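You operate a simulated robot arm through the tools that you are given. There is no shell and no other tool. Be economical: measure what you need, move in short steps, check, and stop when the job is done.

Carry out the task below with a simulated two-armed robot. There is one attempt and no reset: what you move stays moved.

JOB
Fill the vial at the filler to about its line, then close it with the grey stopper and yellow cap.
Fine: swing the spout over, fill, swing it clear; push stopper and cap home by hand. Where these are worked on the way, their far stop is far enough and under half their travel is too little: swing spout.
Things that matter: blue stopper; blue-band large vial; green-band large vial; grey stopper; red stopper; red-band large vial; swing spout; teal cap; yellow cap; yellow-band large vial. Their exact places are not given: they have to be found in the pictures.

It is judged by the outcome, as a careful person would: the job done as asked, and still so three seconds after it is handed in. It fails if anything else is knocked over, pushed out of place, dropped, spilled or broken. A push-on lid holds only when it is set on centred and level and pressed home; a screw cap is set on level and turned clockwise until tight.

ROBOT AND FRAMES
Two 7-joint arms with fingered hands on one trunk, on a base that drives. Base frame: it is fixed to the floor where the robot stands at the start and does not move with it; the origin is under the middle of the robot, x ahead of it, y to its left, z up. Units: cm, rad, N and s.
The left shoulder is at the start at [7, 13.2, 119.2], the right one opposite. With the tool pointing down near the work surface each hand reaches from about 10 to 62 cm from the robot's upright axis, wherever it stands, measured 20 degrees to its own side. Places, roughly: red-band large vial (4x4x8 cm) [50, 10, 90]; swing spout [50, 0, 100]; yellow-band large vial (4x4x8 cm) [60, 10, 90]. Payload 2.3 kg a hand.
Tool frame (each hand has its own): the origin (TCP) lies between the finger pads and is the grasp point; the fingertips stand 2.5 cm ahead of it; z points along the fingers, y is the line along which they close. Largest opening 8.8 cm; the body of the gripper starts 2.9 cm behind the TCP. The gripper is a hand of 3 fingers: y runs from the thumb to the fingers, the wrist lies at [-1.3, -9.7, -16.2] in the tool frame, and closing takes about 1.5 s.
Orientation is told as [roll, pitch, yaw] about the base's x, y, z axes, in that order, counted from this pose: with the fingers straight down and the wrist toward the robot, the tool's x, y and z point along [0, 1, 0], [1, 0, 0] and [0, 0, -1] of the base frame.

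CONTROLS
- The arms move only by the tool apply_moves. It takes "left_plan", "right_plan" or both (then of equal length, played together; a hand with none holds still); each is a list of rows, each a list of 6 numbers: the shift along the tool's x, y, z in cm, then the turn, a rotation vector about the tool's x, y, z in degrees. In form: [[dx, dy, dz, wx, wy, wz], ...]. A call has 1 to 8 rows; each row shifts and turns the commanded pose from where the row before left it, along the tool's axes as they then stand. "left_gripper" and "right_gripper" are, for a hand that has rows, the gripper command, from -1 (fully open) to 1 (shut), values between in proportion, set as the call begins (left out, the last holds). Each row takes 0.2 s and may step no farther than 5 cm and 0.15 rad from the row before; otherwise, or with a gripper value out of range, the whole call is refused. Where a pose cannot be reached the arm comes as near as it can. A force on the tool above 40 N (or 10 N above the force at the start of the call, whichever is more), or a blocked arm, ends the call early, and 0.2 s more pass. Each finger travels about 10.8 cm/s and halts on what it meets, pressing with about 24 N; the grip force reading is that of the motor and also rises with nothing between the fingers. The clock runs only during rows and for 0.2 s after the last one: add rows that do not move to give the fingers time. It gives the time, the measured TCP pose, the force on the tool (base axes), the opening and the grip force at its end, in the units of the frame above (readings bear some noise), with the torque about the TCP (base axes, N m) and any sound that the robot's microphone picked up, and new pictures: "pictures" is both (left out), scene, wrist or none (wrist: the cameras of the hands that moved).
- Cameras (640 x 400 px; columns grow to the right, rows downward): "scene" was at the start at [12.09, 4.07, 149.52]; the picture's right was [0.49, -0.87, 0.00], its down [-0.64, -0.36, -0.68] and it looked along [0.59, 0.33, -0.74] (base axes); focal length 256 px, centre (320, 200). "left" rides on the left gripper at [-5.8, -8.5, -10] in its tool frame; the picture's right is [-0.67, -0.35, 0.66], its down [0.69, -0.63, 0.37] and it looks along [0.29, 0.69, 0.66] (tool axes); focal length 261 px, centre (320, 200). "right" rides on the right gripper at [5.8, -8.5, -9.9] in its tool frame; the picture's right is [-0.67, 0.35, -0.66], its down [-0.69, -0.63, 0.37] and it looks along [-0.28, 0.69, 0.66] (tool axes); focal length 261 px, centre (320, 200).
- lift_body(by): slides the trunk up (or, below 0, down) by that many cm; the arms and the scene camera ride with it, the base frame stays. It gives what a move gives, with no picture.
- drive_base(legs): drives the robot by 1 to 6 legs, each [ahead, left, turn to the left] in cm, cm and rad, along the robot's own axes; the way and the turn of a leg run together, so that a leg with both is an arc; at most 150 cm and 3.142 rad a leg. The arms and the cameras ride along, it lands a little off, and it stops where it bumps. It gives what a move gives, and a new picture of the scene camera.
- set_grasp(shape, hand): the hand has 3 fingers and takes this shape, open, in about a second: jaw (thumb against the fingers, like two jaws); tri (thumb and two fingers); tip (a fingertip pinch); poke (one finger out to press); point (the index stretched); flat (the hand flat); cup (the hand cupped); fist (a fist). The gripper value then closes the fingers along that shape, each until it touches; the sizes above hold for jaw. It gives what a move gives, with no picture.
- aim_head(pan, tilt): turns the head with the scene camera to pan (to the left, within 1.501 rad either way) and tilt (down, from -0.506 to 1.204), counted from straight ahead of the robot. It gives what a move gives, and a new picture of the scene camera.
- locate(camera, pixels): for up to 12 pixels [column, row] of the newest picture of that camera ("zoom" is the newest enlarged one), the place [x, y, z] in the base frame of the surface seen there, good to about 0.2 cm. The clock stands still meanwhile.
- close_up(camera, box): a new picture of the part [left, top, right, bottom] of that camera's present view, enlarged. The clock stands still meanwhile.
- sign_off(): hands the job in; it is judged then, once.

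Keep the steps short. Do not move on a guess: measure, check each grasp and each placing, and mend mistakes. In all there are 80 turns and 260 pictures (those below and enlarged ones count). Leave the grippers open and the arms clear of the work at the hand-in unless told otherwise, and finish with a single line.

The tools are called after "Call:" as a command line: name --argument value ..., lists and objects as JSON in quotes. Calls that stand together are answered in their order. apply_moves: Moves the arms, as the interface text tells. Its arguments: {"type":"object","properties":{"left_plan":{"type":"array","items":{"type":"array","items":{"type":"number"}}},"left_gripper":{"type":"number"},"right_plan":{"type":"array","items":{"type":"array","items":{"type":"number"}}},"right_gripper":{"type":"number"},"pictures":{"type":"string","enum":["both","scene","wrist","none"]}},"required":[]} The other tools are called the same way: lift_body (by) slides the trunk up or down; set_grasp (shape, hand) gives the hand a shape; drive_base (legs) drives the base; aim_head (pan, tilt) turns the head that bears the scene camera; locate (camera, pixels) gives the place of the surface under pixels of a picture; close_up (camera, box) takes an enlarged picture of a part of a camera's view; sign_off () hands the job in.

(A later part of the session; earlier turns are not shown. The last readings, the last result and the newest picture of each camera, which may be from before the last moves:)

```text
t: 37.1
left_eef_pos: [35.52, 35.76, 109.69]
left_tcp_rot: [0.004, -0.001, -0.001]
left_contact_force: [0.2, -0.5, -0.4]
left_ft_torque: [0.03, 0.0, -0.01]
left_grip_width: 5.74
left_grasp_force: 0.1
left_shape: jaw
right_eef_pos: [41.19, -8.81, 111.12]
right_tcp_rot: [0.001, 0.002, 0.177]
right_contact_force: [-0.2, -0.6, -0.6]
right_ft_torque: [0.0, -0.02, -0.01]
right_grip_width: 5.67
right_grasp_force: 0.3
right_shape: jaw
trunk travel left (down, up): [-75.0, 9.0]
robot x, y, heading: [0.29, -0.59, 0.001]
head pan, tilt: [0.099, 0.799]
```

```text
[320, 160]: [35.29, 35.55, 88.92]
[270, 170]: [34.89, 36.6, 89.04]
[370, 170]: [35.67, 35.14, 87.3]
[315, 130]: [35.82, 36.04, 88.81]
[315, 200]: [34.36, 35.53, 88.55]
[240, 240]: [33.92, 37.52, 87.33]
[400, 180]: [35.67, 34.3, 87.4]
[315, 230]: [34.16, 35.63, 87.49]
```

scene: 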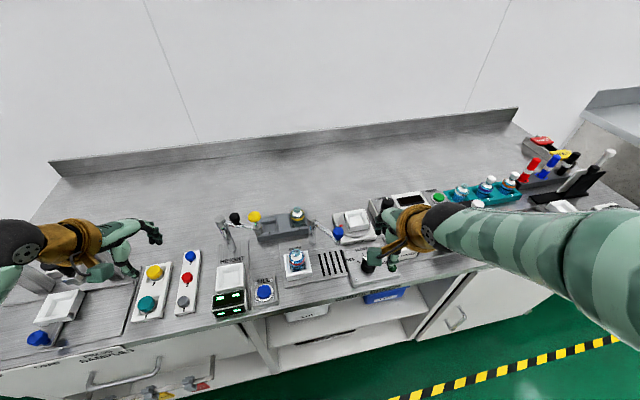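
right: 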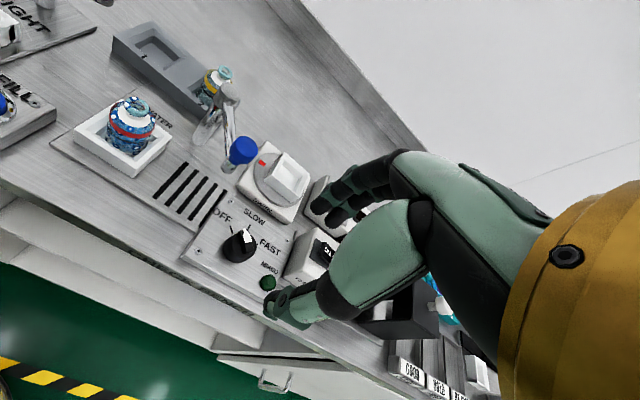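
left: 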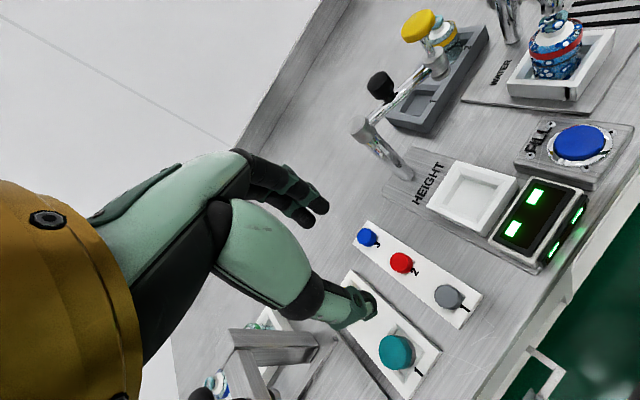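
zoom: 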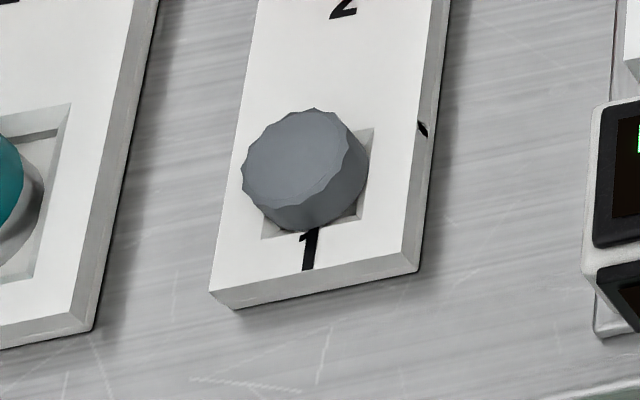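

Grey stopper head centre ≈(35.0, 35.95), top z 89.0, holder top 87.3. Descend to just above.

Call:
apply_moves --left_plan '[[0.15, -0.5, 4, 0, 0, 0], [0, 0, 4, 0, 0, 0], [0, 0, 4, 0, 0, 0], [0, 0, 3, 0, 0, 0], [0, 0, 0, 0, 0, 0]]' --left_gripper 0

Call:
close_up --camera "left" --box '[240, 180, 400, 320]'

```text
t: 38.3
left_eef_pos: [35.13, 35.77, 94.66]
left_tcp_rot: [0.002, 0.0, 0.001]
left_contact_force: [-0.4, -0.2, -0.3]
left_ft_torque: [0.0, -0.01, -0.02]
left_grip_width: 4.45
left_grasp_force: 0.0
left_shape: jaw
right_eef_pos: [41.27, -8.59, 111.08]
right_tcp_rot: [0.0, 0.001, 0.182]
right_contact_force: [0.6, -0.1, 0.1]
right_ft_torque: [-0.01, -0.01, -0.02]
right_grip_width: 5.68
right_grasp_force: 0.1
right_shape: jaw
trunk travel left (down, up): [-75.0, 9.0]
robot x, y, heading: [0.14, 0.14, 0.002]
head pan, tilt: [0.099, 0.799]
```

scene: 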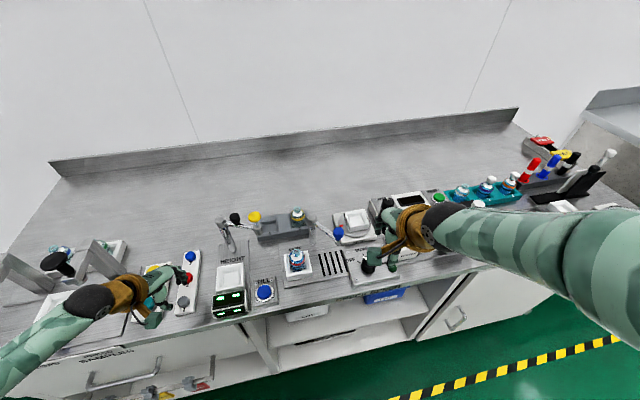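
left: 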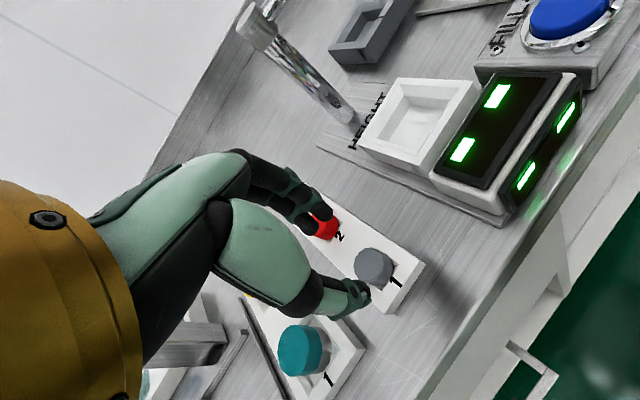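

```text
2.86 times, centred on (320, 250) of left
```

zoom: 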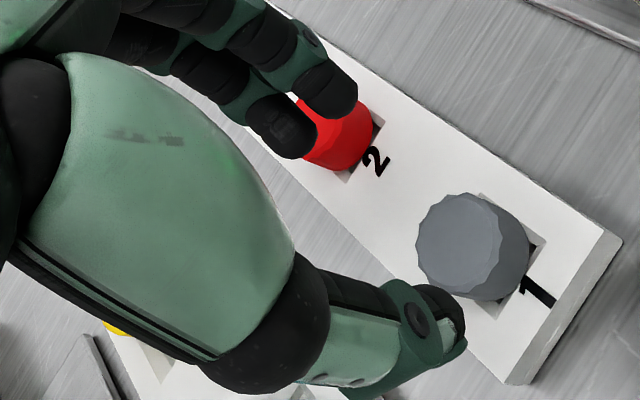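

Call:
locate --camera "zoom" --pixels '[[460, 240], [425, 250], [495, 235], [460, 200], [460, 285], [310, 115]]'

Call:
apply_moves --left_plan '[[0.1, 0, 2, 0, 0, 0], [0, 0, 2, 0, 0, 0], [0, 0, 0.4, 0, 0, 0], [0, 0, 0, 0, 0, 0]]'

Call:
close_up --camera "left" --box '[280, 200, 400, 320]'

```text
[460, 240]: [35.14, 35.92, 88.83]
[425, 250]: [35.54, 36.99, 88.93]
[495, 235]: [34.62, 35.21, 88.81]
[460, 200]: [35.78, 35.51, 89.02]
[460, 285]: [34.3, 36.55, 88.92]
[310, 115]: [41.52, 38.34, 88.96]
```

```text
t: 39.3
left_eef_pos: [35.0, 36.14, 90.25]
left_tcp_rot: [0.001, 0.0, 0.0]
left_contact_force: [0.8, 0.0, -0.1]
left_ft_torque: [0.0, 0.01, -0.01]
left_grip_width: 4.42
left_grasp_force: 0.1
left_shape: jaw
right_eef_pos: [41.27, -8.53, 111.1]
right_tcp_rot: [0.0, 0.001, 0.181]
right_contact_force: [-0.5, 0.2, 0.3]
right_ft_torque: [-0.01, 0.06, 0.02]
right_grip_width: 5.69
right_grasp_force: 0.1
right_shape: jaw
trunk travel left (down, up): [-75.0, 9.0]
robot x, y, heading: [-0.06, -0.24, 0.002]
head pan, tilt: [0.099, 0.799]
```

scene: 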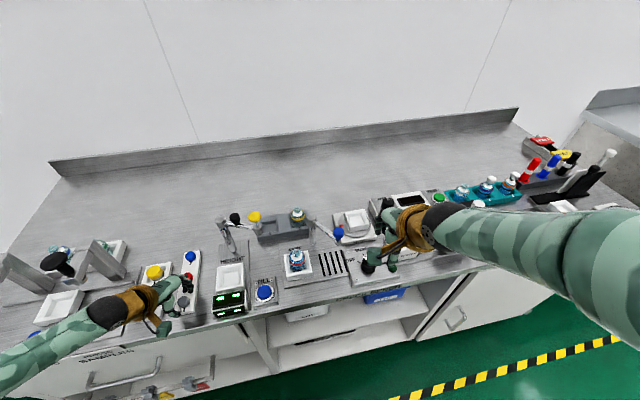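
left: 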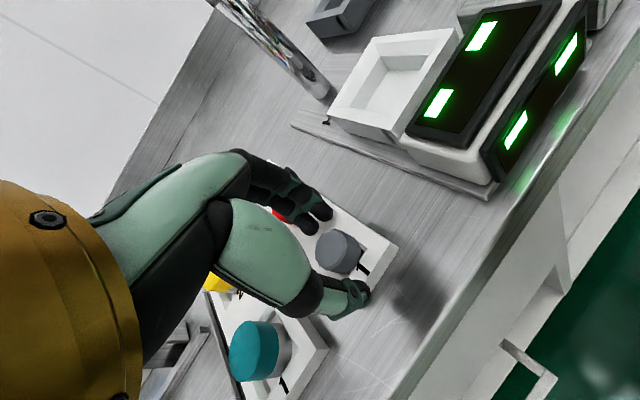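

```text
3.33 times, centred on (340, 260) of left
```

zoom: 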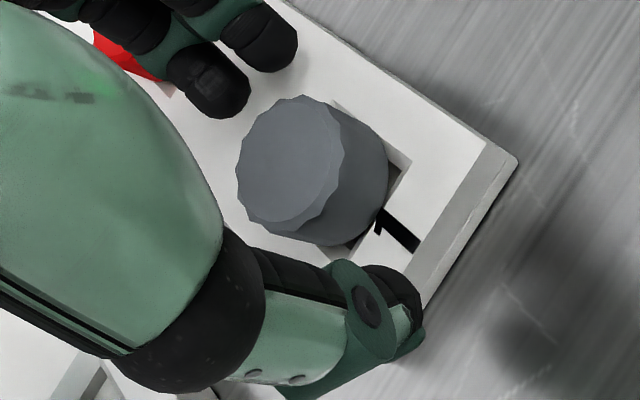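

Call:
apply_moves --left_plan '[[0, 0, 0, 0, 0, 0], [0, 0, 0, 0, 0, 0], [0, 0, 0, 0, 0, 0], [0, 0, 0, 0, 0, 0], [0, 0, 0, 0, 0, 0], [0, 0, 0, 0, 0, 0]]' --left_gripper 0.9 --pictures "none"

Call:
close_up --camera "left" --box '[280, 200, 400, 320]'

```text
t: 40.7
left_eef_pos: [35.0, 35.95, 90.32]
left_tcp_rot: [0.003, 0.0, 0.0]
left_contact_force: [-0.5, 0.2, 0.3]
left_ft_torque: [0.01, -0.04, 0.02]
left_grip_width: 1.47
left_grasp_force: 23.9
left_shape: jaw
right_eef_pos: [41.38, -8.58, 111.15]
right_tcp_rot: [0.0, 0.002, 0.182]
right_contact_force: [0.0, 0.2, -0.3]
right_ft_torque: [0.01, -0.01, 0.0]
right_grip_width: 5.65
right_grasp_force: 0.1
right_shape: jaw
trunk travel left (down, up): [-75.0, 9.0]
robot x, y, heading: [-0.14, -0.08, 0.001]
head pan, tilt: [0.099, 0.799]
```

```text
3.33 times, centred on (340, 260) of left
```

zoom: 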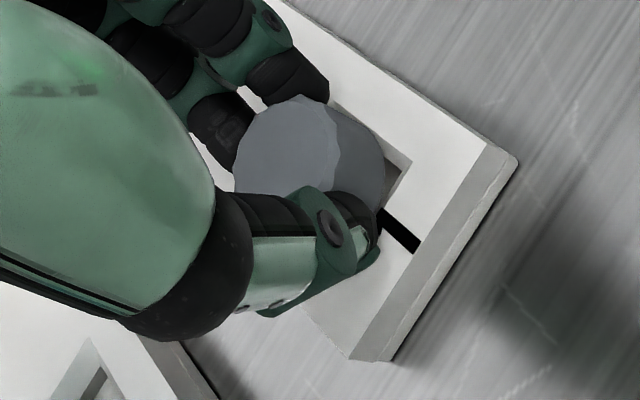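

Gripped (three-point, 24 N). Lift.

Call:
apply_moves --left_plan '[[0, 0, -1, 0, 0, 0], [0, 0, -2, 0, 0, 0], [0, 0, -4, 0, 0, 0], [0, 0, -4, 0, 0, 0], [0, 0, -4, 0, 0, 0]]' --pictures "wrist"

Call:
close_up --camera "left" --box '[280, 200, 400, 320]'

Call:
close_up --camera "scene" --box '[130, 220, 210, 300]'

```text
t: 41.9
left_eef_pos: [35.17, 35.93, 105.36]
left_tcp_rot: [0.001, 0.001, 0.001]
left_contact_force: [-0.8, -0.9, 0.5]
left_ft_torque: [0.02, -0.01, 0.0]
left_grip_width: 1.42
left_grasp_force: 23.5
left_shape: jaw
right_eef_pos: [41.32, -8.68, 111.16]
right_tcp_rot: [0.001, 0.003, 0.181]
right_contact_force: [0.1, -0.3, 1.0]
right_ft_torque: [0.01, -0.04, 0.02]
right_grip_width: 5.71
right_grasp_force: 0.0
right_shape: jaw
trunk travel left (down, up): [-75.0, 9.0]
robot x, y, heading: [0.09, -0.31, -0.003]
head pan, tilt: [0.099, 0.799]
```

left: 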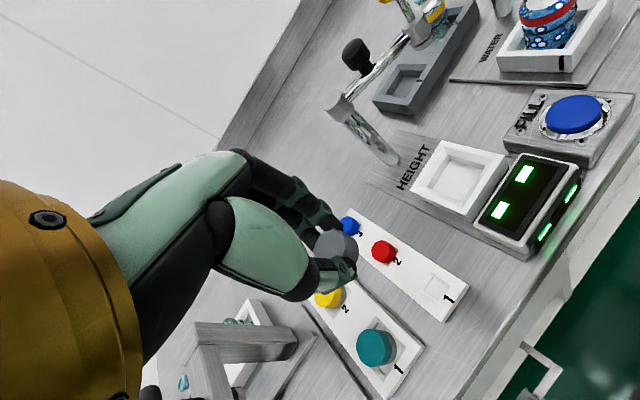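

```text
3.33 times, centred on (340, 260) of left
```

zoom: 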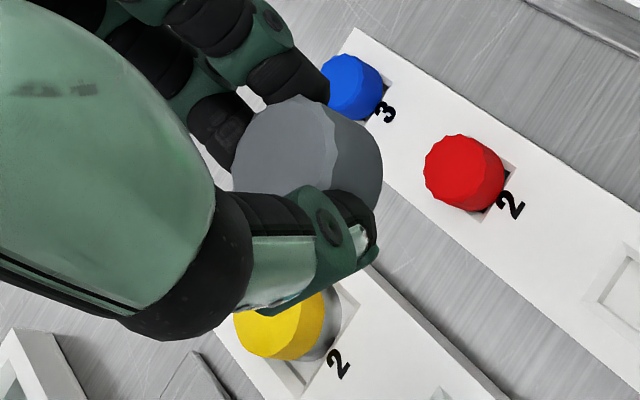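

```text
5.00 times, centred on (170, 260) of scene
```

zoom: 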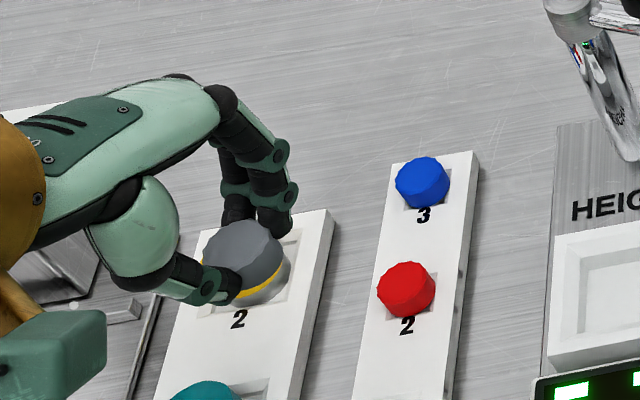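

Call:
locate --camera "left" --pixels '[[331, 245], [336, 237], [325, 243], [340, 237], [345, 255]]'

Call:
locate --camera "zoom" --pixels '[[240, 245], [215, 250], [270, 245], [245, 228], [240, 275], [260, 290]]'

```text
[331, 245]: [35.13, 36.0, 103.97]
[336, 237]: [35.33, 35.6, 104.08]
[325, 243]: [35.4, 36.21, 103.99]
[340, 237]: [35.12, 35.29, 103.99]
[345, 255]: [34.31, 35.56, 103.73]
```

```text
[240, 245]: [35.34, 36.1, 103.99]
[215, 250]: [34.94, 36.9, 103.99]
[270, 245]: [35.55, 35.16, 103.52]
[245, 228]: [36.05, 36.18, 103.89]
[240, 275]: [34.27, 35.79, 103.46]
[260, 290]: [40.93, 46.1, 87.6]
```

Stopper centre = TCP in x,y; its top 1.35 below TCP. Now re-measure the vial mouth.

Call:
close_up --camera "scene" --box '[280, 240, 312, 280]'

Call:
close_up --camera "right" --box '[105, 85, 165, 145]'

```text
10.00 times, centred on (296, 260) of scene
```

zoom: 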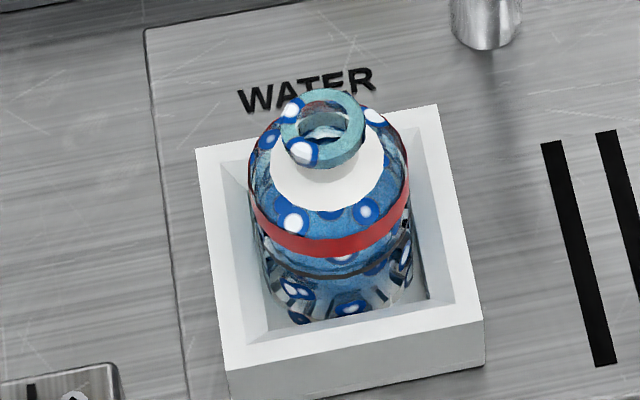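

```text
6.67 times, centred on (135, 115) of right
```

zoom: 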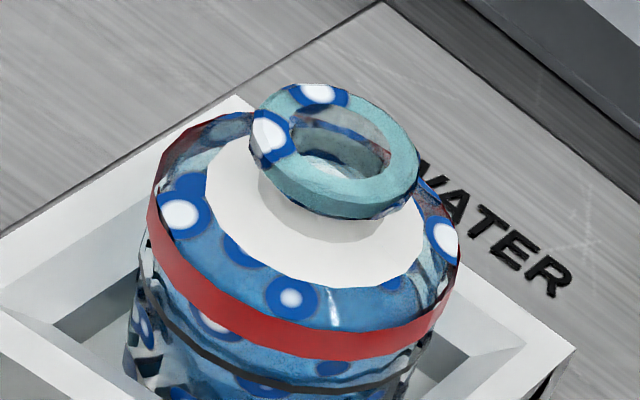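

Call:
locate --camera "zoom" --pixels '[[272, 120], [300, 95], [345, 100], [385, 125], [405, 155], [395, 185], [350, 192], [310, 175], [280, 150], [340, 160]]'

Call:
close_up --camera "scene" --box '[280, 240, 312, 280]'

Call:
locate --camera "zoom" --pixels '[[288, 118], [302, 98], [325, 92], [348, 102], [358, 122], [350, 145], [325, 157], [298, 145]]'

```text
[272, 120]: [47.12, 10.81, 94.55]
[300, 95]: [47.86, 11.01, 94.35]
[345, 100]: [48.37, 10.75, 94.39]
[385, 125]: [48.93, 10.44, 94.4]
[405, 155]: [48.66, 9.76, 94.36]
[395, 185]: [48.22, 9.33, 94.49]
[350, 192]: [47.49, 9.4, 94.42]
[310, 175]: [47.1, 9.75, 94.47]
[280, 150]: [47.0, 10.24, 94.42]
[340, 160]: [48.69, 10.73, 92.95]
```

```text
10.00 times, centred on (296, 260) of scene
```

zoom: 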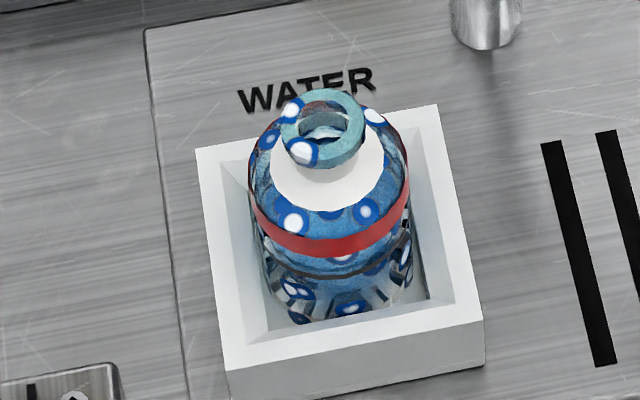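

```text
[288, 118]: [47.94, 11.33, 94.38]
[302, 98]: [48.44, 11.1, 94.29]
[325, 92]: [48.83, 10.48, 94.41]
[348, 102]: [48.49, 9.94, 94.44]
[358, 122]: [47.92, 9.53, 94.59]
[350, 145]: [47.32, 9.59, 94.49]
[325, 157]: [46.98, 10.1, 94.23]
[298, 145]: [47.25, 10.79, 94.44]
```

Mouth centre ≈(47.88, 10.25), rim z 94.42. Carry the stopper there, high.

Call:
apply_moves --left_plan '[[-3.2, 1.6, -1, 0, 0, 0], [-3.2, 1.6, -1, 0, 0, 0], [-3.2, 1.6, -1, 0, 0, 0], [-3.2, 1.6, -1, 0, 0, 0], [-3.2, 1.6, 0, 0, 0, 0], [-3.2, 1.6, 0, 0, 0, 0], [-3.2, 1.6, 0, 0, 0, 0], [-3.3, 1.6, 0, 0, 0, 0]]'

```text
t: 43.7
left_eef_pos: [48.02, 9.9, 109.28]
left_tcp_rot: [0.005, 0.003, 0.001]
left_contact_force: [0.3, -0.6, -0.4]
left_ft_torque: [0.01, -0.01, 0.01]
left_grip_width: 1.44
left_grasp_force: 23.4
left_shape: jaw
right_eef_pos: [41.45, -8.69, 110.95]
right_tcp_rot: [0.001, 0.002, 0.18]
right_contact_force: [-0.9, -1.1, 0.1]
right_ft_torque: [0.04, 0.01, -0.01]
right_grip_width: 5.68
right_grasp_force: 0.1
right_shape: jaw
trunk travel left (down, up): [-75.0, 9.0]
robot x, y, heading: [0.23, 0.13, 0.004]
head pan, tilt: [0.099, 0.799]
```

scene: 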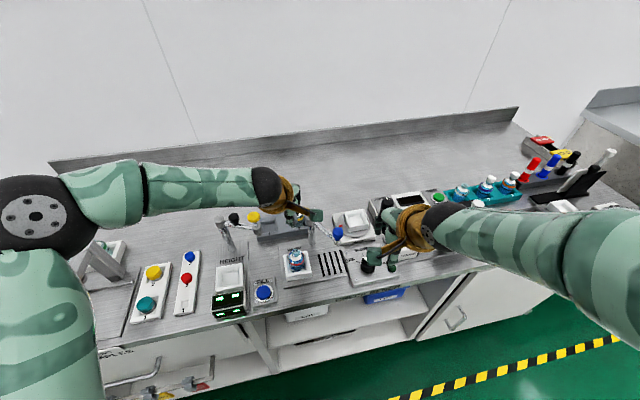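
left: 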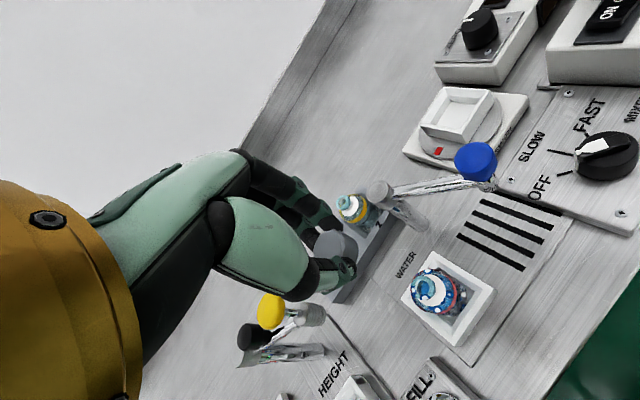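

Call:
apply_moves --left_plan '[[0.25, -0.1, 3, 0, 0, 0], [0, 0, 3, 0, 0, 0], [0, 0, 2.5, 0, 0, 0], [0, 0, 0, 0, 0, 0]]' --pictures "wrist"

Call:
close_up --camera "right" --box '[80, 40, 220, 160]'

Call:
close_up --camera "scene" --box '[265, 210, 335, 280]'

```text
t: 44.7
left_eef_pos: [47.75, 10.54, 100.76]
left_tcp_rot: [0.001, 0.0, 0.0]
left_contact_force: [0.5, 0.3, 0.6]
left_ft_torque: [0.01, 0.01, -0.02]
left_grip_width: 1.45
left_grasp_force: 24.0
left_shape: jaw
right_eef_pos: [41.38, -8.52, 111.03]
right_tcp_rot: [0.0, 0.002, 0.182]
right_contact_force: [0.3, -0.6, 0.0]
right_ft_torque: [0.03, 0.02, 0.02]
right_grip_width: 5.69
right_grasp_force: 0.1
right_shape: jaw
trunk travel left (down, up): [-75.0, 9.0]
robot x, y, heading: [-0.01, 0.09, 0.0]
head pan, tilt: [0.099, 0.799]
```

left: 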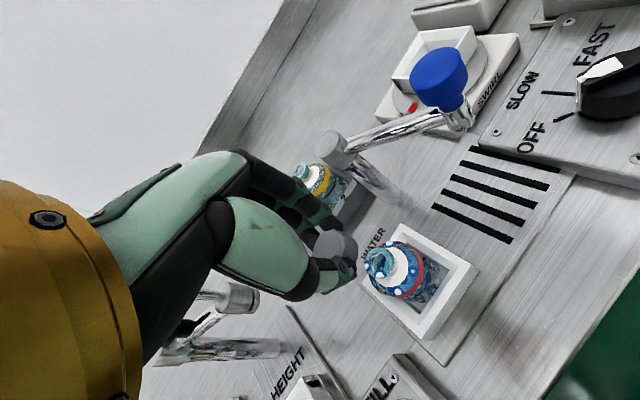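

```text
3.33 times, centred on (150, 100) of right
```

zoom: 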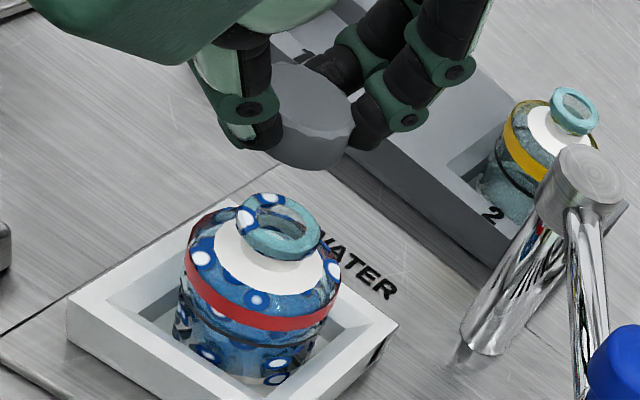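

```text
5.71 times, centred on (300, 245) of scene
```

zoom: 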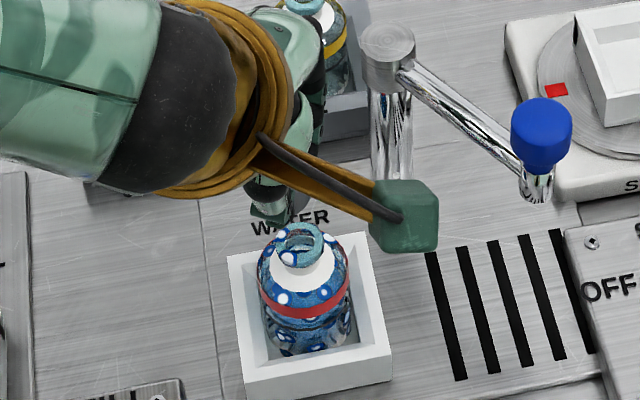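

Call:
locate --camera "right" --pixels '[[147, 73], [139, 65], [154, 78], [147, 83], [147, 88], [140, 85], [152, 89], [144, 60]]'

Call:
close_up --camera "right" --box '[125, 50, 175, 100]'

```text
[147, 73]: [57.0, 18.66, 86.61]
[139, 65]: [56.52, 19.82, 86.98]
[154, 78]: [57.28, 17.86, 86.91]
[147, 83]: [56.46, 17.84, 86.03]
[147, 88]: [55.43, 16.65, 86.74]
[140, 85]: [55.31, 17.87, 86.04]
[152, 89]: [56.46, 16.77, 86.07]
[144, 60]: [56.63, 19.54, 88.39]
```

```text
8.00 times, centred on (150, 75) of right
```

zoom: 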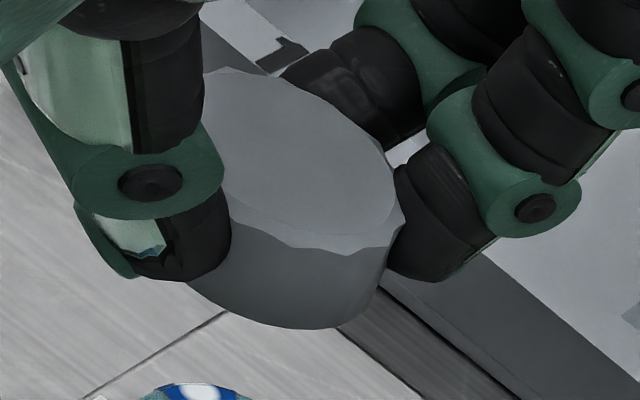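

Call:
locate --camera "zoom" --pixels '[[300, 150], [240, 200], [385, 200], [250, 85], [330, 235], [310, 260], [305, 320], [215, 290], [370, 300], [290, 75], [190, 400]]'

```text
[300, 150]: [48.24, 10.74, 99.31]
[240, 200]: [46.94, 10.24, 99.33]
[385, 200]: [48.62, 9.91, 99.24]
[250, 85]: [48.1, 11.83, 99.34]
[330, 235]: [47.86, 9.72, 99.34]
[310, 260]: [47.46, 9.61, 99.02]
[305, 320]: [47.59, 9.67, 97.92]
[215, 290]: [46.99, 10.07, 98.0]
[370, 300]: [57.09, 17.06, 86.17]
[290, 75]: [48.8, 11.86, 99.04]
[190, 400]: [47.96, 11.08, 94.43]
```

Stopper is level, centre ≈(47.95, 10.7) → needs ≈−0.45 in y. Shift and lower a bit.

Call:
apply_moves --left_plan '[[-0.45, -0.05, 0, 0, 0, 0], [0, 0, 1.5, 0, 0, 0], [0, 0, 0, 0, 0, 0], [0, 0, 0, 0, 0, 0]]' --pictures "none"

Call:
close_up --camera "right" --box '[110, 60, 170, 120]'

Call:
close_up --camera "left" --box '[280, 190, 420, 310]'

```text
t: 45.7
left_eef_pos: [47.67, 10.1, 99.23]
left_tcp_rot: [0.002, 0.001, -0.002]
left_contact_force: [0.3, 0.1, 0.2]
left_ft_torque: [-0.02, -0.04, 0.0]
left_grip_width: 1.42
left_grasp_force: 24.1
left_shape: jaw
right_eef_pos: [41.24, -8.62, 111.12]
right_tcp_rot: [0.001, 0.001, 0.181]
right_contact_force: [-0.2, -0.4, 0.0]
right_ft_torque: [-0.04, -0.03, 0.01]
right_grip_width: 5.7
right_grasp_force: 0.0
right_shape: jaw
trunk travel left (down, up): [-75.0, 9.0]
robot x, y, heading: [0.11, -0.22, -0.001]
head pan, tilt: [0.099, 0.799]
```

```text
6.67 times, centred on (140, 90) of right
```

zoom: 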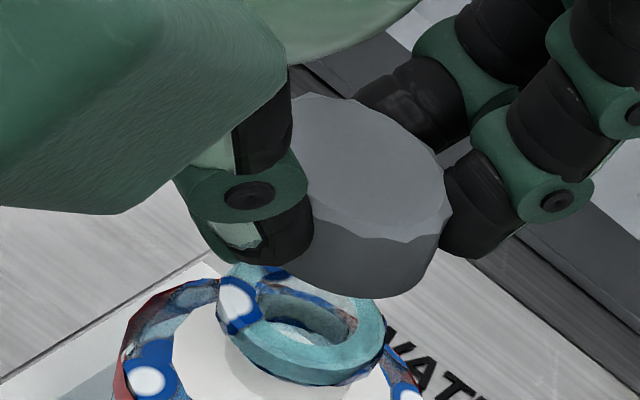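

```text
3.33 times, centred on (350, 250) of left
```

zoom: 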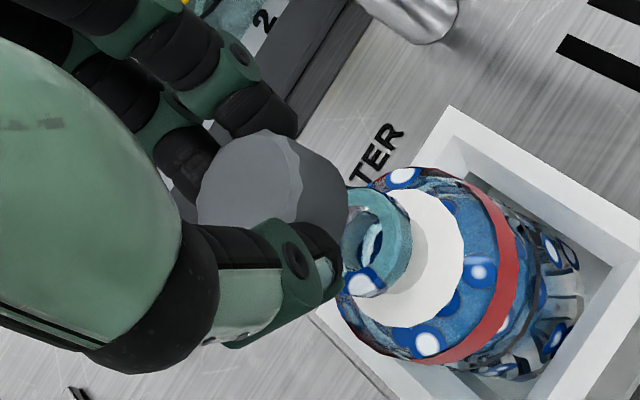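

Call:
locate --camera "zoom" --pixels '[[245, 190], [210, 200], [285, 165], [260, 140], [225, 165], [285, 200], [398, 260], [400, 220], [370, 195], [355, 285], [345, 255], [385, 280]]'

Call:
close_up --camera "right" --box '[110, 60, 170, 120]'

Call:
locate --camera "zoom" --pixels '[[330, 105], [425, 150], [435, 215], [380, 232], [315, 195], [375, 165], [375, 330], [345, 360], [290, 355], [240, 325], [350, 295]]'

```text
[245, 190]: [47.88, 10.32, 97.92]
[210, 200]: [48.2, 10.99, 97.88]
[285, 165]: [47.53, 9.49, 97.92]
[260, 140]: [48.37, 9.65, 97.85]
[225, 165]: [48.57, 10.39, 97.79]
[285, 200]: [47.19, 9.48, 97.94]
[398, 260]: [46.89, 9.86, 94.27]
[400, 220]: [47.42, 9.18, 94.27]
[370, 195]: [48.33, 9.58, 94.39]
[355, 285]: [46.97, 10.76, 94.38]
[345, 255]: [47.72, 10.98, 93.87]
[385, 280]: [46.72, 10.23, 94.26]
```

```text
6.67 times, centred on (140, 90) of right
```

zoom: 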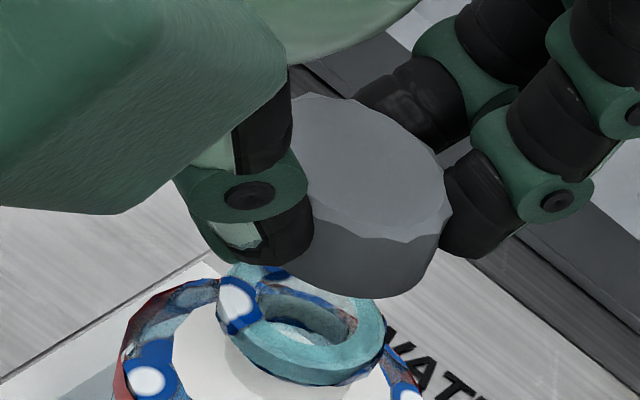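

```text
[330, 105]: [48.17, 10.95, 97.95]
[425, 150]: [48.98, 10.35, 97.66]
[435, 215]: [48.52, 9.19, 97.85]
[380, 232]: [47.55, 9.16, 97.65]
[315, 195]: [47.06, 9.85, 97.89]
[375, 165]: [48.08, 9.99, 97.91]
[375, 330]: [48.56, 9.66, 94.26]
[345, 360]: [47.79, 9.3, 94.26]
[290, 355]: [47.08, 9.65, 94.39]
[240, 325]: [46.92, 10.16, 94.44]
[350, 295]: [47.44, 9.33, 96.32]
```

Stopper ≈(48.03,10.1), mouth ≈(47.8,10.15): shift −0.2 in x, +0.05 in y, and lower 0.9 cm while watching force.

Call:
apply_moves --left_plan '[[0.05, -0.2, 0, 0, 0, 0], [0, 0, 0.3, 0, 0, 0], [0, 0, 0.3, 0, 0, 0], [0, 0, 0.3, 0, 0, 0], [0, 0, 0, 0, 0, 0]]' --pictures "none"

Call:
close_up --camera "right" --box '[110, 60, 170, 120]'

Call:
close_up --camera "left" --box '[300, 210, 390, 290]'

```text
t: 46.9
left_eef_pos: [47.49, 10.19, 98.38]
left_tcp_rot: [0.0, 0.001, 0.001]
left_contact_force: [0.1, -0.4, -0.5]
left_ft_torque: [0.01, -0.01, -0.02]
left_grip_width: 1.46
left_grasp_force: 24.2
left_shape: jaw
right_eef_pos: [41.35, -8.42, 111.04]
right_tcp_rot: [-0.001, 0.001, 0.181]
right_contact_force: [0.3, 0.1, 0.2]
right_ft_torque: [0.01, -0.03, -0.02]
right_grip_width: 5.69
right_grasp_force: 0.1
right_shape: jaw
trunk travel left (down, up): [-75.0, 9.0]
robot x, y, heading: [0.22, 0.3, -0.002]
head pan, tilt: [0.099, 0.799]
```

```text
6.67 times, centred on (140, 90) of right
```

zoom: 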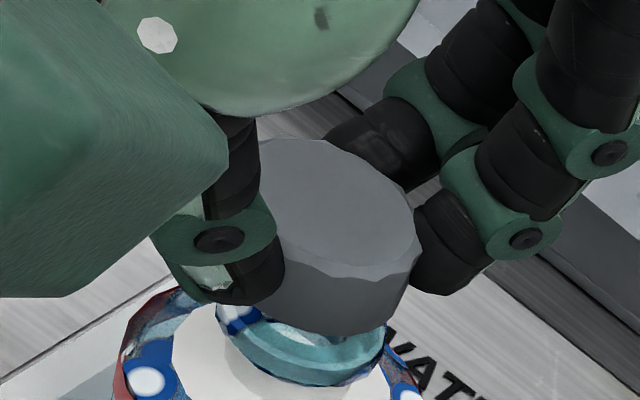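

```text
5.00 times, centred on (345, 250) of left
```

zoom: 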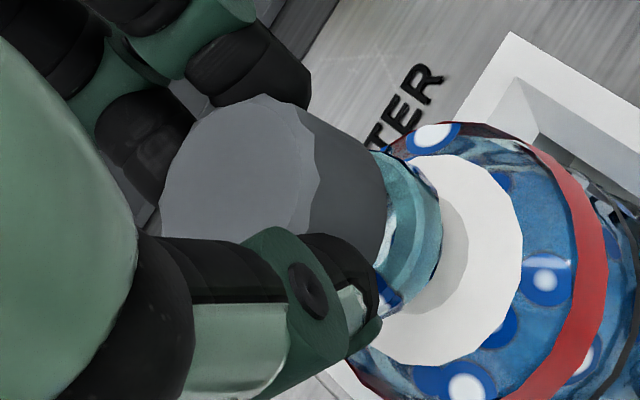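

Call:
locate --camera "zoom" --pixels '[[175, 160], [255, 100], [305, 150], [300, 220], [165, 215], [415, 265], [438, 240], [428, 190], [405, 165], [385, 305]]'

Call:
close_up --camera "right" --box '[110, 60, 170, 120]'

Call:
locate --camera "zoom" --pixels '[[300, 145], [350, 145], [400, 190], [412, 240], [370, 272], [280, 220], [380, 345], [345, 370], [290, 365], [235, 335], [340, 330]]'

```text
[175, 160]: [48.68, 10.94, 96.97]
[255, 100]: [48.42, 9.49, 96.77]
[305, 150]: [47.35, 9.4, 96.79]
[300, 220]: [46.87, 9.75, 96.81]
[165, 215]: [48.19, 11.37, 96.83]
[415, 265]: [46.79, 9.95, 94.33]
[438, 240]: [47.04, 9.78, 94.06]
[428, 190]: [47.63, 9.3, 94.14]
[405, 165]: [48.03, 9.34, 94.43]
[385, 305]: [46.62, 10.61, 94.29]
```

```text
6.67 times, centred on (140, 90) of right
```

zoom: 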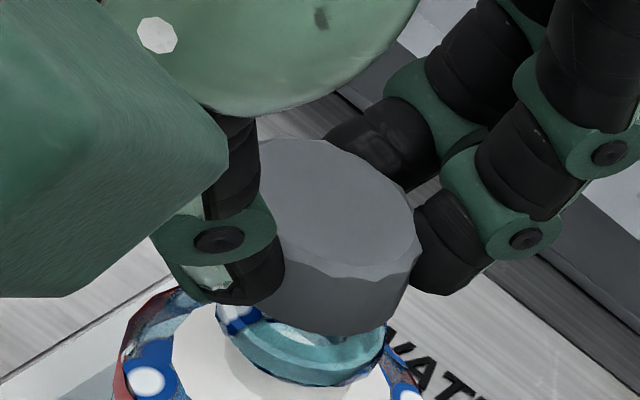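

```text
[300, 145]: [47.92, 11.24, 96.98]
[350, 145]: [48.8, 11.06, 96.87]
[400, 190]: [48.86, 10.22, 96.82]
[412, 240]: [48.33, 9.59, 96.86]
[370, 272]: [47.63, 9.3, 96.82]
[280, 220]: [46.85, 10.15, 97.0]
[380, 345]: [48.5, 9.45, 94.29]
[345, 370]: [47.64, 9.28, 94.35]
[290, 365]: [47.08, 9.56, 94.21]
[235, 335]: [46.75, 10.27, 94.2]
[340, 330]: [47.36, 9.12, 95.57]
```

Both cameras agree on alignment within ~0.1 cm. Lower slowly, watching force.

Call:
apply_moves --left_plan '[[0, -0.08, 0.3, 0, 0, 0], [0, 0, 0.25, 0, 0, 0], [0, 0, 0, 0, 0, 0]]' --pictures "none"

Call:
apply_moves --left_plan '[[0, 0, 0.2, 0, 0, 0], [0, 0, 0, 0, 0, 0]]' --pictures "none"

Call:
close_up --camera "right" --box '[110, 70, 170, 130]'

```text
t: 47.7
left_eef_pos: [47.31, 10.06, 97.7]
left_tcp_rot: [0.002, -0.001, -0.002]
left_contact_force: [0.0, -0.3, 4.9]
left_ft_torque: [0.02, -0.03, -0.03]
left_grip_width: 1.45
left_grasp_force: 24.1
left_shape: jaw
right_eef_pos: [41.2, -8.6, 111.12]
right_tcp_rot: [0.0, -0.001, 0.182]
right_contact_force: [-0.1, -0.3, -0.3]
right_ft_torque: [0.03, 0.03, 0.01]
right_grip_width: 5.71
right_grasp_force: 0.0
right_shape: jaw
trunk travel left (down, up): [-75.0, 9.0]
robot x, y, heading: [-0.69, 0.26, -0.0]
head pan, tilt: [0.099, 0.799]
```

```text
t: 48.3
left_eef_pos: [47.51, 10.14, 97.54]
left_tcp_rot: [0.0, 0.003, -0.001]
left_contact_force: [0.4, -0.8, -0.6]
left_ft_torque: [0.0, -0.01, 0.01]
left_grip_width: 1.43
left_grasp_force: 23.6
left_shape: jaw
right_eef_pos: [41.35, -8.68, 111.06]
right_tcp_rot: [0.0, 0.001, 0.182]
right_contact_force: [0.4, 0.7, 0.3]
right_ft_torque: [-0.01, 0.01, -0.01]
right_grip_width: 5.71
right_grasp_force: 0.1
right_shape: jaw
trunk travel left (down, up): [-75.0, 9.0]
robot x, y, heading: [0.29, 0.01, -0.004]
head pan, tilt: [0.099, 0.799]
```

```text
6.67 times, centred on (140, 100) of right
```

zoom: 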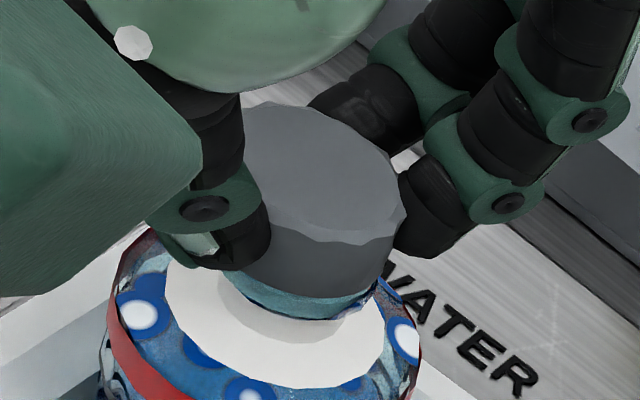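

The stopper is entering (4.9 N then ~0). Continue.

Call:
apply_moves --left_plan '[[0, 0, 0.2, 0, 0, 0], [0, 0, 0, 0, 0, 0]]' --pictures "none"

Call:
close_up --camera "right" --box '[110, 70, 170, 130]'

Call:
locate --camera "zoom" --pixels '[[320, 170], [290, 210], [270, 130], [380, 200], [330, 225], [370, 160]]'

```text
t: 48.9
left_eef_pos: [47.41, 10.13, 97.37]
left_tcp_rot: [0.002, 0.002, 0.0]
left_contact_force: [1.5, 0.5, 2.6]
left_ft_torque: [0.05, -0.06, 0.01]
left_grip_width: 1.47
left_grasp_force: 23.5
left_shape: jaw
right_eef_pos: [41.25, -8.61, 111.1]
right_tcp_rot: [0.002, 0.001, 0.182]
right_contact_force: [0.1, -0.3, 0.7]
right_ft_torque: [-0.02, 0.04, 0.01]
right_grip_width: 5.66
right_grasp_force: 0.1
right_shape: jaw
trunk travel left (down, up): [-75.0, 9.0]
robot x, y, heading: [-0.03, -0.31, -0.001]
head pan, tilt: [0.099, 0.799]
```

```text
6.67 times, centred on (140, 100) of right
```

zoom: 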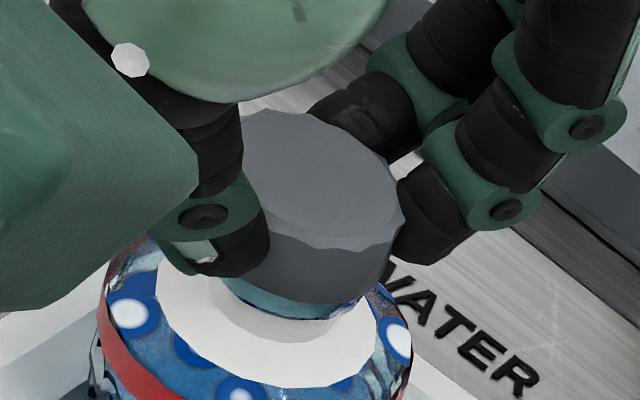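

```text
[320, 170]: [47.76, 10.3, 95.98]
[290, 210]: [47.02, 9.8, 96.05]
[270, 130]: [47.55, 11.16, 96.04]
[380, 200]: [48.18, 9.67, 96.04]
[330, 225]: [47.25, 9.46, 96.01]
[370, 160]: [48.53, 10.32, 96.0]
```

Call:
apply_moves --left_plan '[[0, 0.1, 0, 0, 0, 0], [0, 0, 0.2, 0, 0, 0], [0, 0, 0.2, 0, 0, 0]]' --pictures "none"

Call:
close_up --camera "right" --box '[110, 70, 170, 130]'

Call:
locate --camera "zoom" --pixels '[[320, 170], [290, 210], [270, 130], [380, 200], [330, 225], [370, 160]]'

```text
t: 49.7
left_eef_pos: [47.52, 10.21, 97.13]
left_tcp_rot: [0.003, -0.004, 0.002]
left_contact_force: [2.4, 0.8, 17.1]
left_ft_torque: [0.05, -0.15, 0.01]
left_grip_width: 1.52
left_grasp_force: 23.7
left_shape: jaw
right_eef_pos: [41.17, -8.63, 111.2]
right_tcp_rot: [0.001, -0.002, 0.181]
right_contact_force: [-0.7, -0.7, -0.4]
right_ft_torque: [0.0, -0.01, -0.03]
right_grip_width: 5.71
right_grasp_force: 0.0
right_shape: jaw
trunk travel left (down, up): [-75.0, 9.0]
robot x, y, heading: [-0.25, 0.03, -0.001]
head pan, tilt: [0.099, 0.799]
```

```text
6.67 times, centred on (140, 100) of right
```

zoom: 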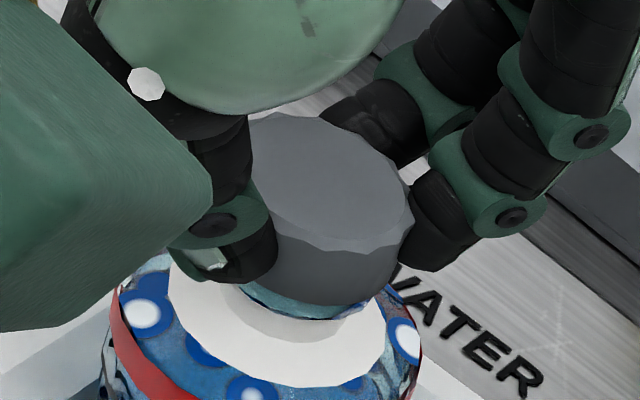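

```text
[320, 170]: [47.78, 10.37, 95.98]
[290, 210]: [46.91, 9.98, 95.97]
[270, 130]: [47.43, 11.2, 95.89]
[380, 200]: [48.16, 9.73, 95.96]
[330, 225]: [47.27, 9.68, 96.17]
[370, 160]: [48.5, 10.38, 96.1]
```

17 N: the stopper is standing on/in the mouth. Release it and look.

Call:
apply_moves --left_plan '[[0, 0, -0.15, 0, 0, 0], [0, 0, 0, 0, 0, 0], [0, 0, 0, 0, 0, 0], [0, 0, 0, 0, 0, 0], [0, 0, -2, 0, 0, 0], [0, 0, -3, 0, 0, 0]]' --left_gripper 0 --pictures "none"

Call:
close_up --camera "right" --box '[100, 70, 170, 140]'

Call:
locate --camera "zoom" --pixels '[[350, 150], [325, 185], [305, 130], [360, 100], [400, 160], [360, 195]]'

Call:
close_up --camera "left" --box '[290, 200, 430, 320]'

```text
t: 51.1
left_eef_pos: [47.41, 10.07, 102.16]
left_tcp_rot: [0.004, 0.0, 0.001]
left_contact_force: [-0.4, -0.1, 0.6]
left_ft_torque: [-0.02, 0.0, 0.0]
left_grip_width: 4.38
left_grasp_force: 0.1
left_shape: jaw
right_eef_pos: [41.22, -8.81, 111.08]
right_tcp_rot: [0.001, 0.001, 0.182]
right_contact_force: [0.7, 0.7, 0.5]
right_ft_torque: [-0.03, -0.01, 0.0]
right_grip_width: 5.71
right_grasp_force: 0.1
right_shape: jaw
trunk travel left (down, up): [-75.0, 9.0]
robot x, y, heading: [0.13, -0.1, 0.002]
head pan, tilt: [0.099, 0.799]
```

```text
5.71 times, centred on (135, 105) of right
```

zoom: 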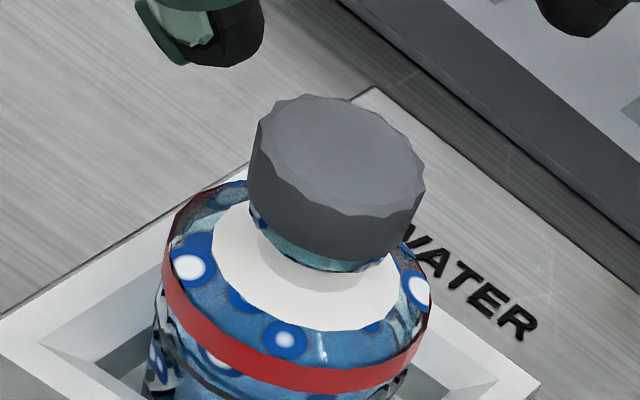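

```text
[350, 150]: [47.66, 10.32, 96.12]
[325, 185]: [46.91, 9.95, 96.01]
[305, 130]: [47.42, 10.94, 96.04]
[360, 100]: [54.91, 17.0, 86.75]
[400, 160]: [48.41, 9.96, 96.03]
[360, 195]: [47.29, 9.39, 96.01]
```

```text
3.33 times, centred on (360, 260) of left
```

zoom: 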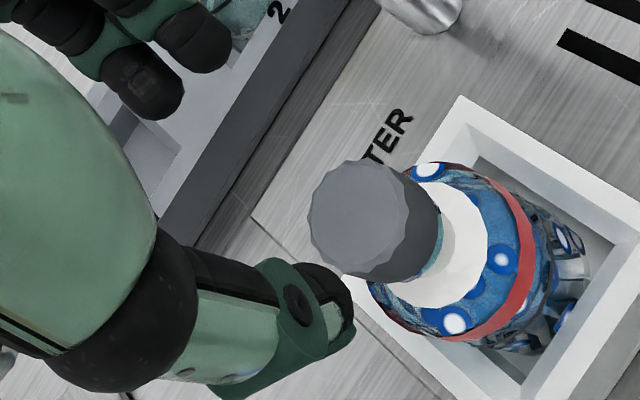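

Stopper sits centred and level, top z 96.0. Close the fingers and press it home from above at its centre.

Call:
apply_moves --left_plan '[[0.15, 0.25, 0, 0, 0, 0], [0, 0, 0, 0, 0, 0], [0, 0, 0, 0, 0, 0], [0, 0, 0, 0, 0, 0], [0, 0, 0, 0, 0, 0], [0, 0, 1.5, 0, 0, 0], [0, 0, 1.0, 0, 0, 0], [0, 0, 0, 0, 0, 0]]' --left_gripper 1 --pictures "none"

Call:
close_up --camera "right" --box '[100, 50, 170, 120]'

Call:
close_up --camera "left" --box '[290, 200, 430, 320]'

```text
t: 52.9
left_eef_pos: [47.75, 10.39, 99.65]
left_tcp_rot: [0.001, 0.0, 0.0]
left_contact_force: [0.1, -0.3, 0.0]
left_ft_torque: [-0.01, -0.02, -0.02]
left_grip_width: 0.01
left_grasp_force: 24.4
left_shape: jaw
right_eef_pos: [41.32, -8.64, 111.11]
right_tcp_rot: [0.001, 0.001, 0.18]
right_contact_force: [0.4, 0.3, -0.3]
right_ft_torque: [0.02, -0.01, -0.05]
right_grip_width: 5.7
right_grasp_force: 0.1
right_shape: jaw
trunk travel left (down, up): [-75.0, 9.0]
robot x, y, heading: [-0.09, -0.05, 0.0]
head pan, tilt: [0.099, 0.799]
```

```text
5.71 times, centred on (135, 85) of right
```

zoom: 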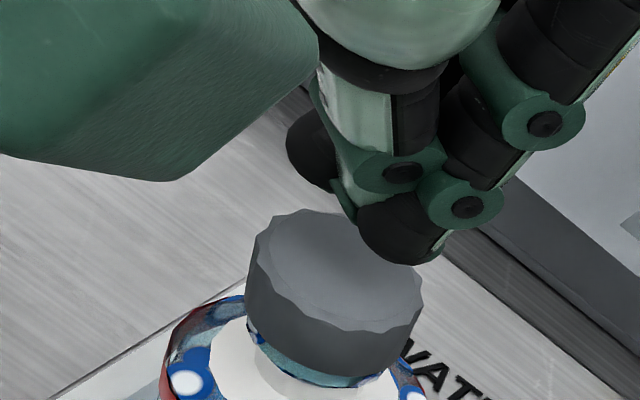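

```text
3.33 times, centred on (360, 260) of left
```

zoom: 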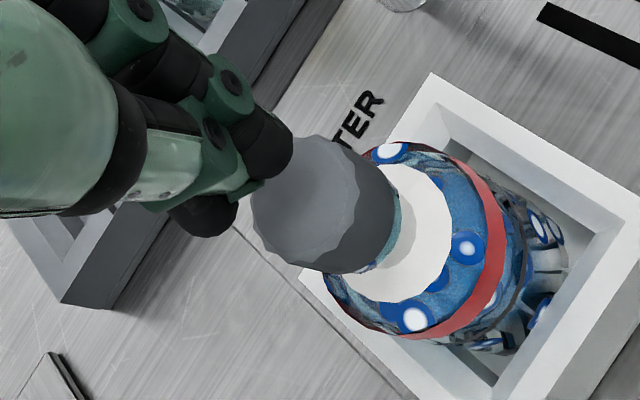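

Call:
locate --camera "zoom" --pixels '[[262, 150], [275, 140], [245, 170], [205, 215], [215, 225], [305, 215], [185, 215], [280, 155]]'

Call:
close_up --camera "right" --box '[100, 50, 170, 120]'

Call:
locate --camera "zoom" --pixels '[[400, 245], [420, 255], [370, 235], [345, 205], [310, 150], [325, 180], [340, 290]]'

```text
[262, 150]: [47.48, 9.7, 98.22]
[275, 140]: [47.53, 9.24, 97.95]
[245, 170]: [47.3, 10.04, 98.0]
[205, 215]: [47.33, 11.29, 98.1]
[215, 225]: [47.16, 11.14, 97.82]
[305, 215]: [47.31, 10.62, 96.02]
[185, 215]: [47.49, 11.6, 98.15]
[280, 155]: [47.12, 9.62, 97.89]
```

```text
5.71 times, centred on (135, 85) of right
```

zoom: 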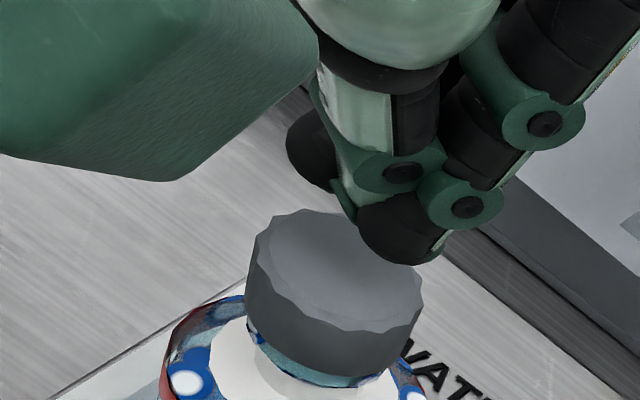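

```text
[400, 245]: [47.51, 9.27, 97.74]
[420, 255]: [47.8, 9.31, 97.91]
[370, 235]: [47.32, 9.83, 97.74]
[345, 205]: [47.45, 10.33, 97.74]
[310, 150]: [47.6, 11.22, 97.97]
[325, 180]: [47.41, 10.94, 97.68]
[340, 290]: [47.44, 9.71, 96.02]
```

Fingertips straddle symmetrically over the stopper. Press down in small steps.

Call:
apply_moves --left_plan '[[0, 0, 0.7, 0, 0, 0], [0, 0, 0.3, 0, 0, 0], [0, 0, 0.2, 0, 0, 0]]' --pictures "none"

Call:
apply_moves --left_plan '[[0, 0, 0.2, 0, 0, 0], [0, 0, 0.2, 0, 0, 0]]' --pictures "none"

Call:
close_up --camera "right" --box '[100, 60, 170, 130]'

```text
t: 53.7
left_eef_pos: [47.62, 10.21, 98.67]
left_tcp_rot: [0.001, -0.004, 0.0]
left_contact_force: [1.8, 0.9, 7.3]
left_ft_torque: [0.05, -0.05, -0.04]
left_grip_width: 0.0
left_grasp_force: 24.0
left_shape: jaw
right_eef_pos: [41.22, -8.54, 111.18]
right_tcp_rot: [-0.002, -0.003, 0.18]
right_contact_force: [0.3, 0.0, -1.0]
right_ft_torque: [0.05, -0.02, -0.01]
right_grip_width: 5.66
right_grasp_force: 0.0
right_shape: jaw
trunk travel left (down, up): [-75.0, 9.0]
robot x, y, heading: [0.02, -0.24, 0.002]
head pan, tilt: [0.099, 0.799]
```

```text
t: 54.3
left_eef_pos: [47.72, 10.26, 98.44]
left_tcp_rot: [0.0, -0.013, 0.002]
left_contact_force: [8.6, 4.1, 40.0]
left_ft_torque: [0.2, -0.23, -0.06]
left_grip_width: 0.0
left_grasp_force: 24.2
left_shape: jaw
right_eef_pos: [40.77, -8.69, 111.38]
right_tcp_rot: [-0.001, -0.004, 0.182]
right_contact_force: [1.0, -0.7, -0.3]
right_ft_torque: [-0.03, 0.01, -0.01]
right_grip_width: 5.67
right_grasp_force: 0.0
right_shape: jaw
trunk travel left (down, up): [-75.0, 9.0]
robot x, y, heading: [-0.16, -0.14, 0.005]
head pan, tilt: [0.099, 0.799]
```

```text
5.71 times, centred on (135, 95) of right
```

zoom: 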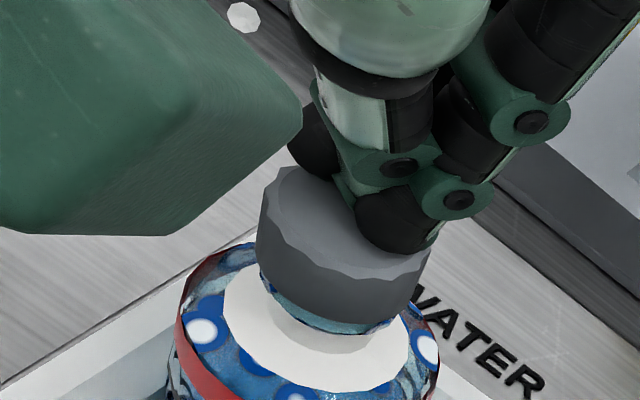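

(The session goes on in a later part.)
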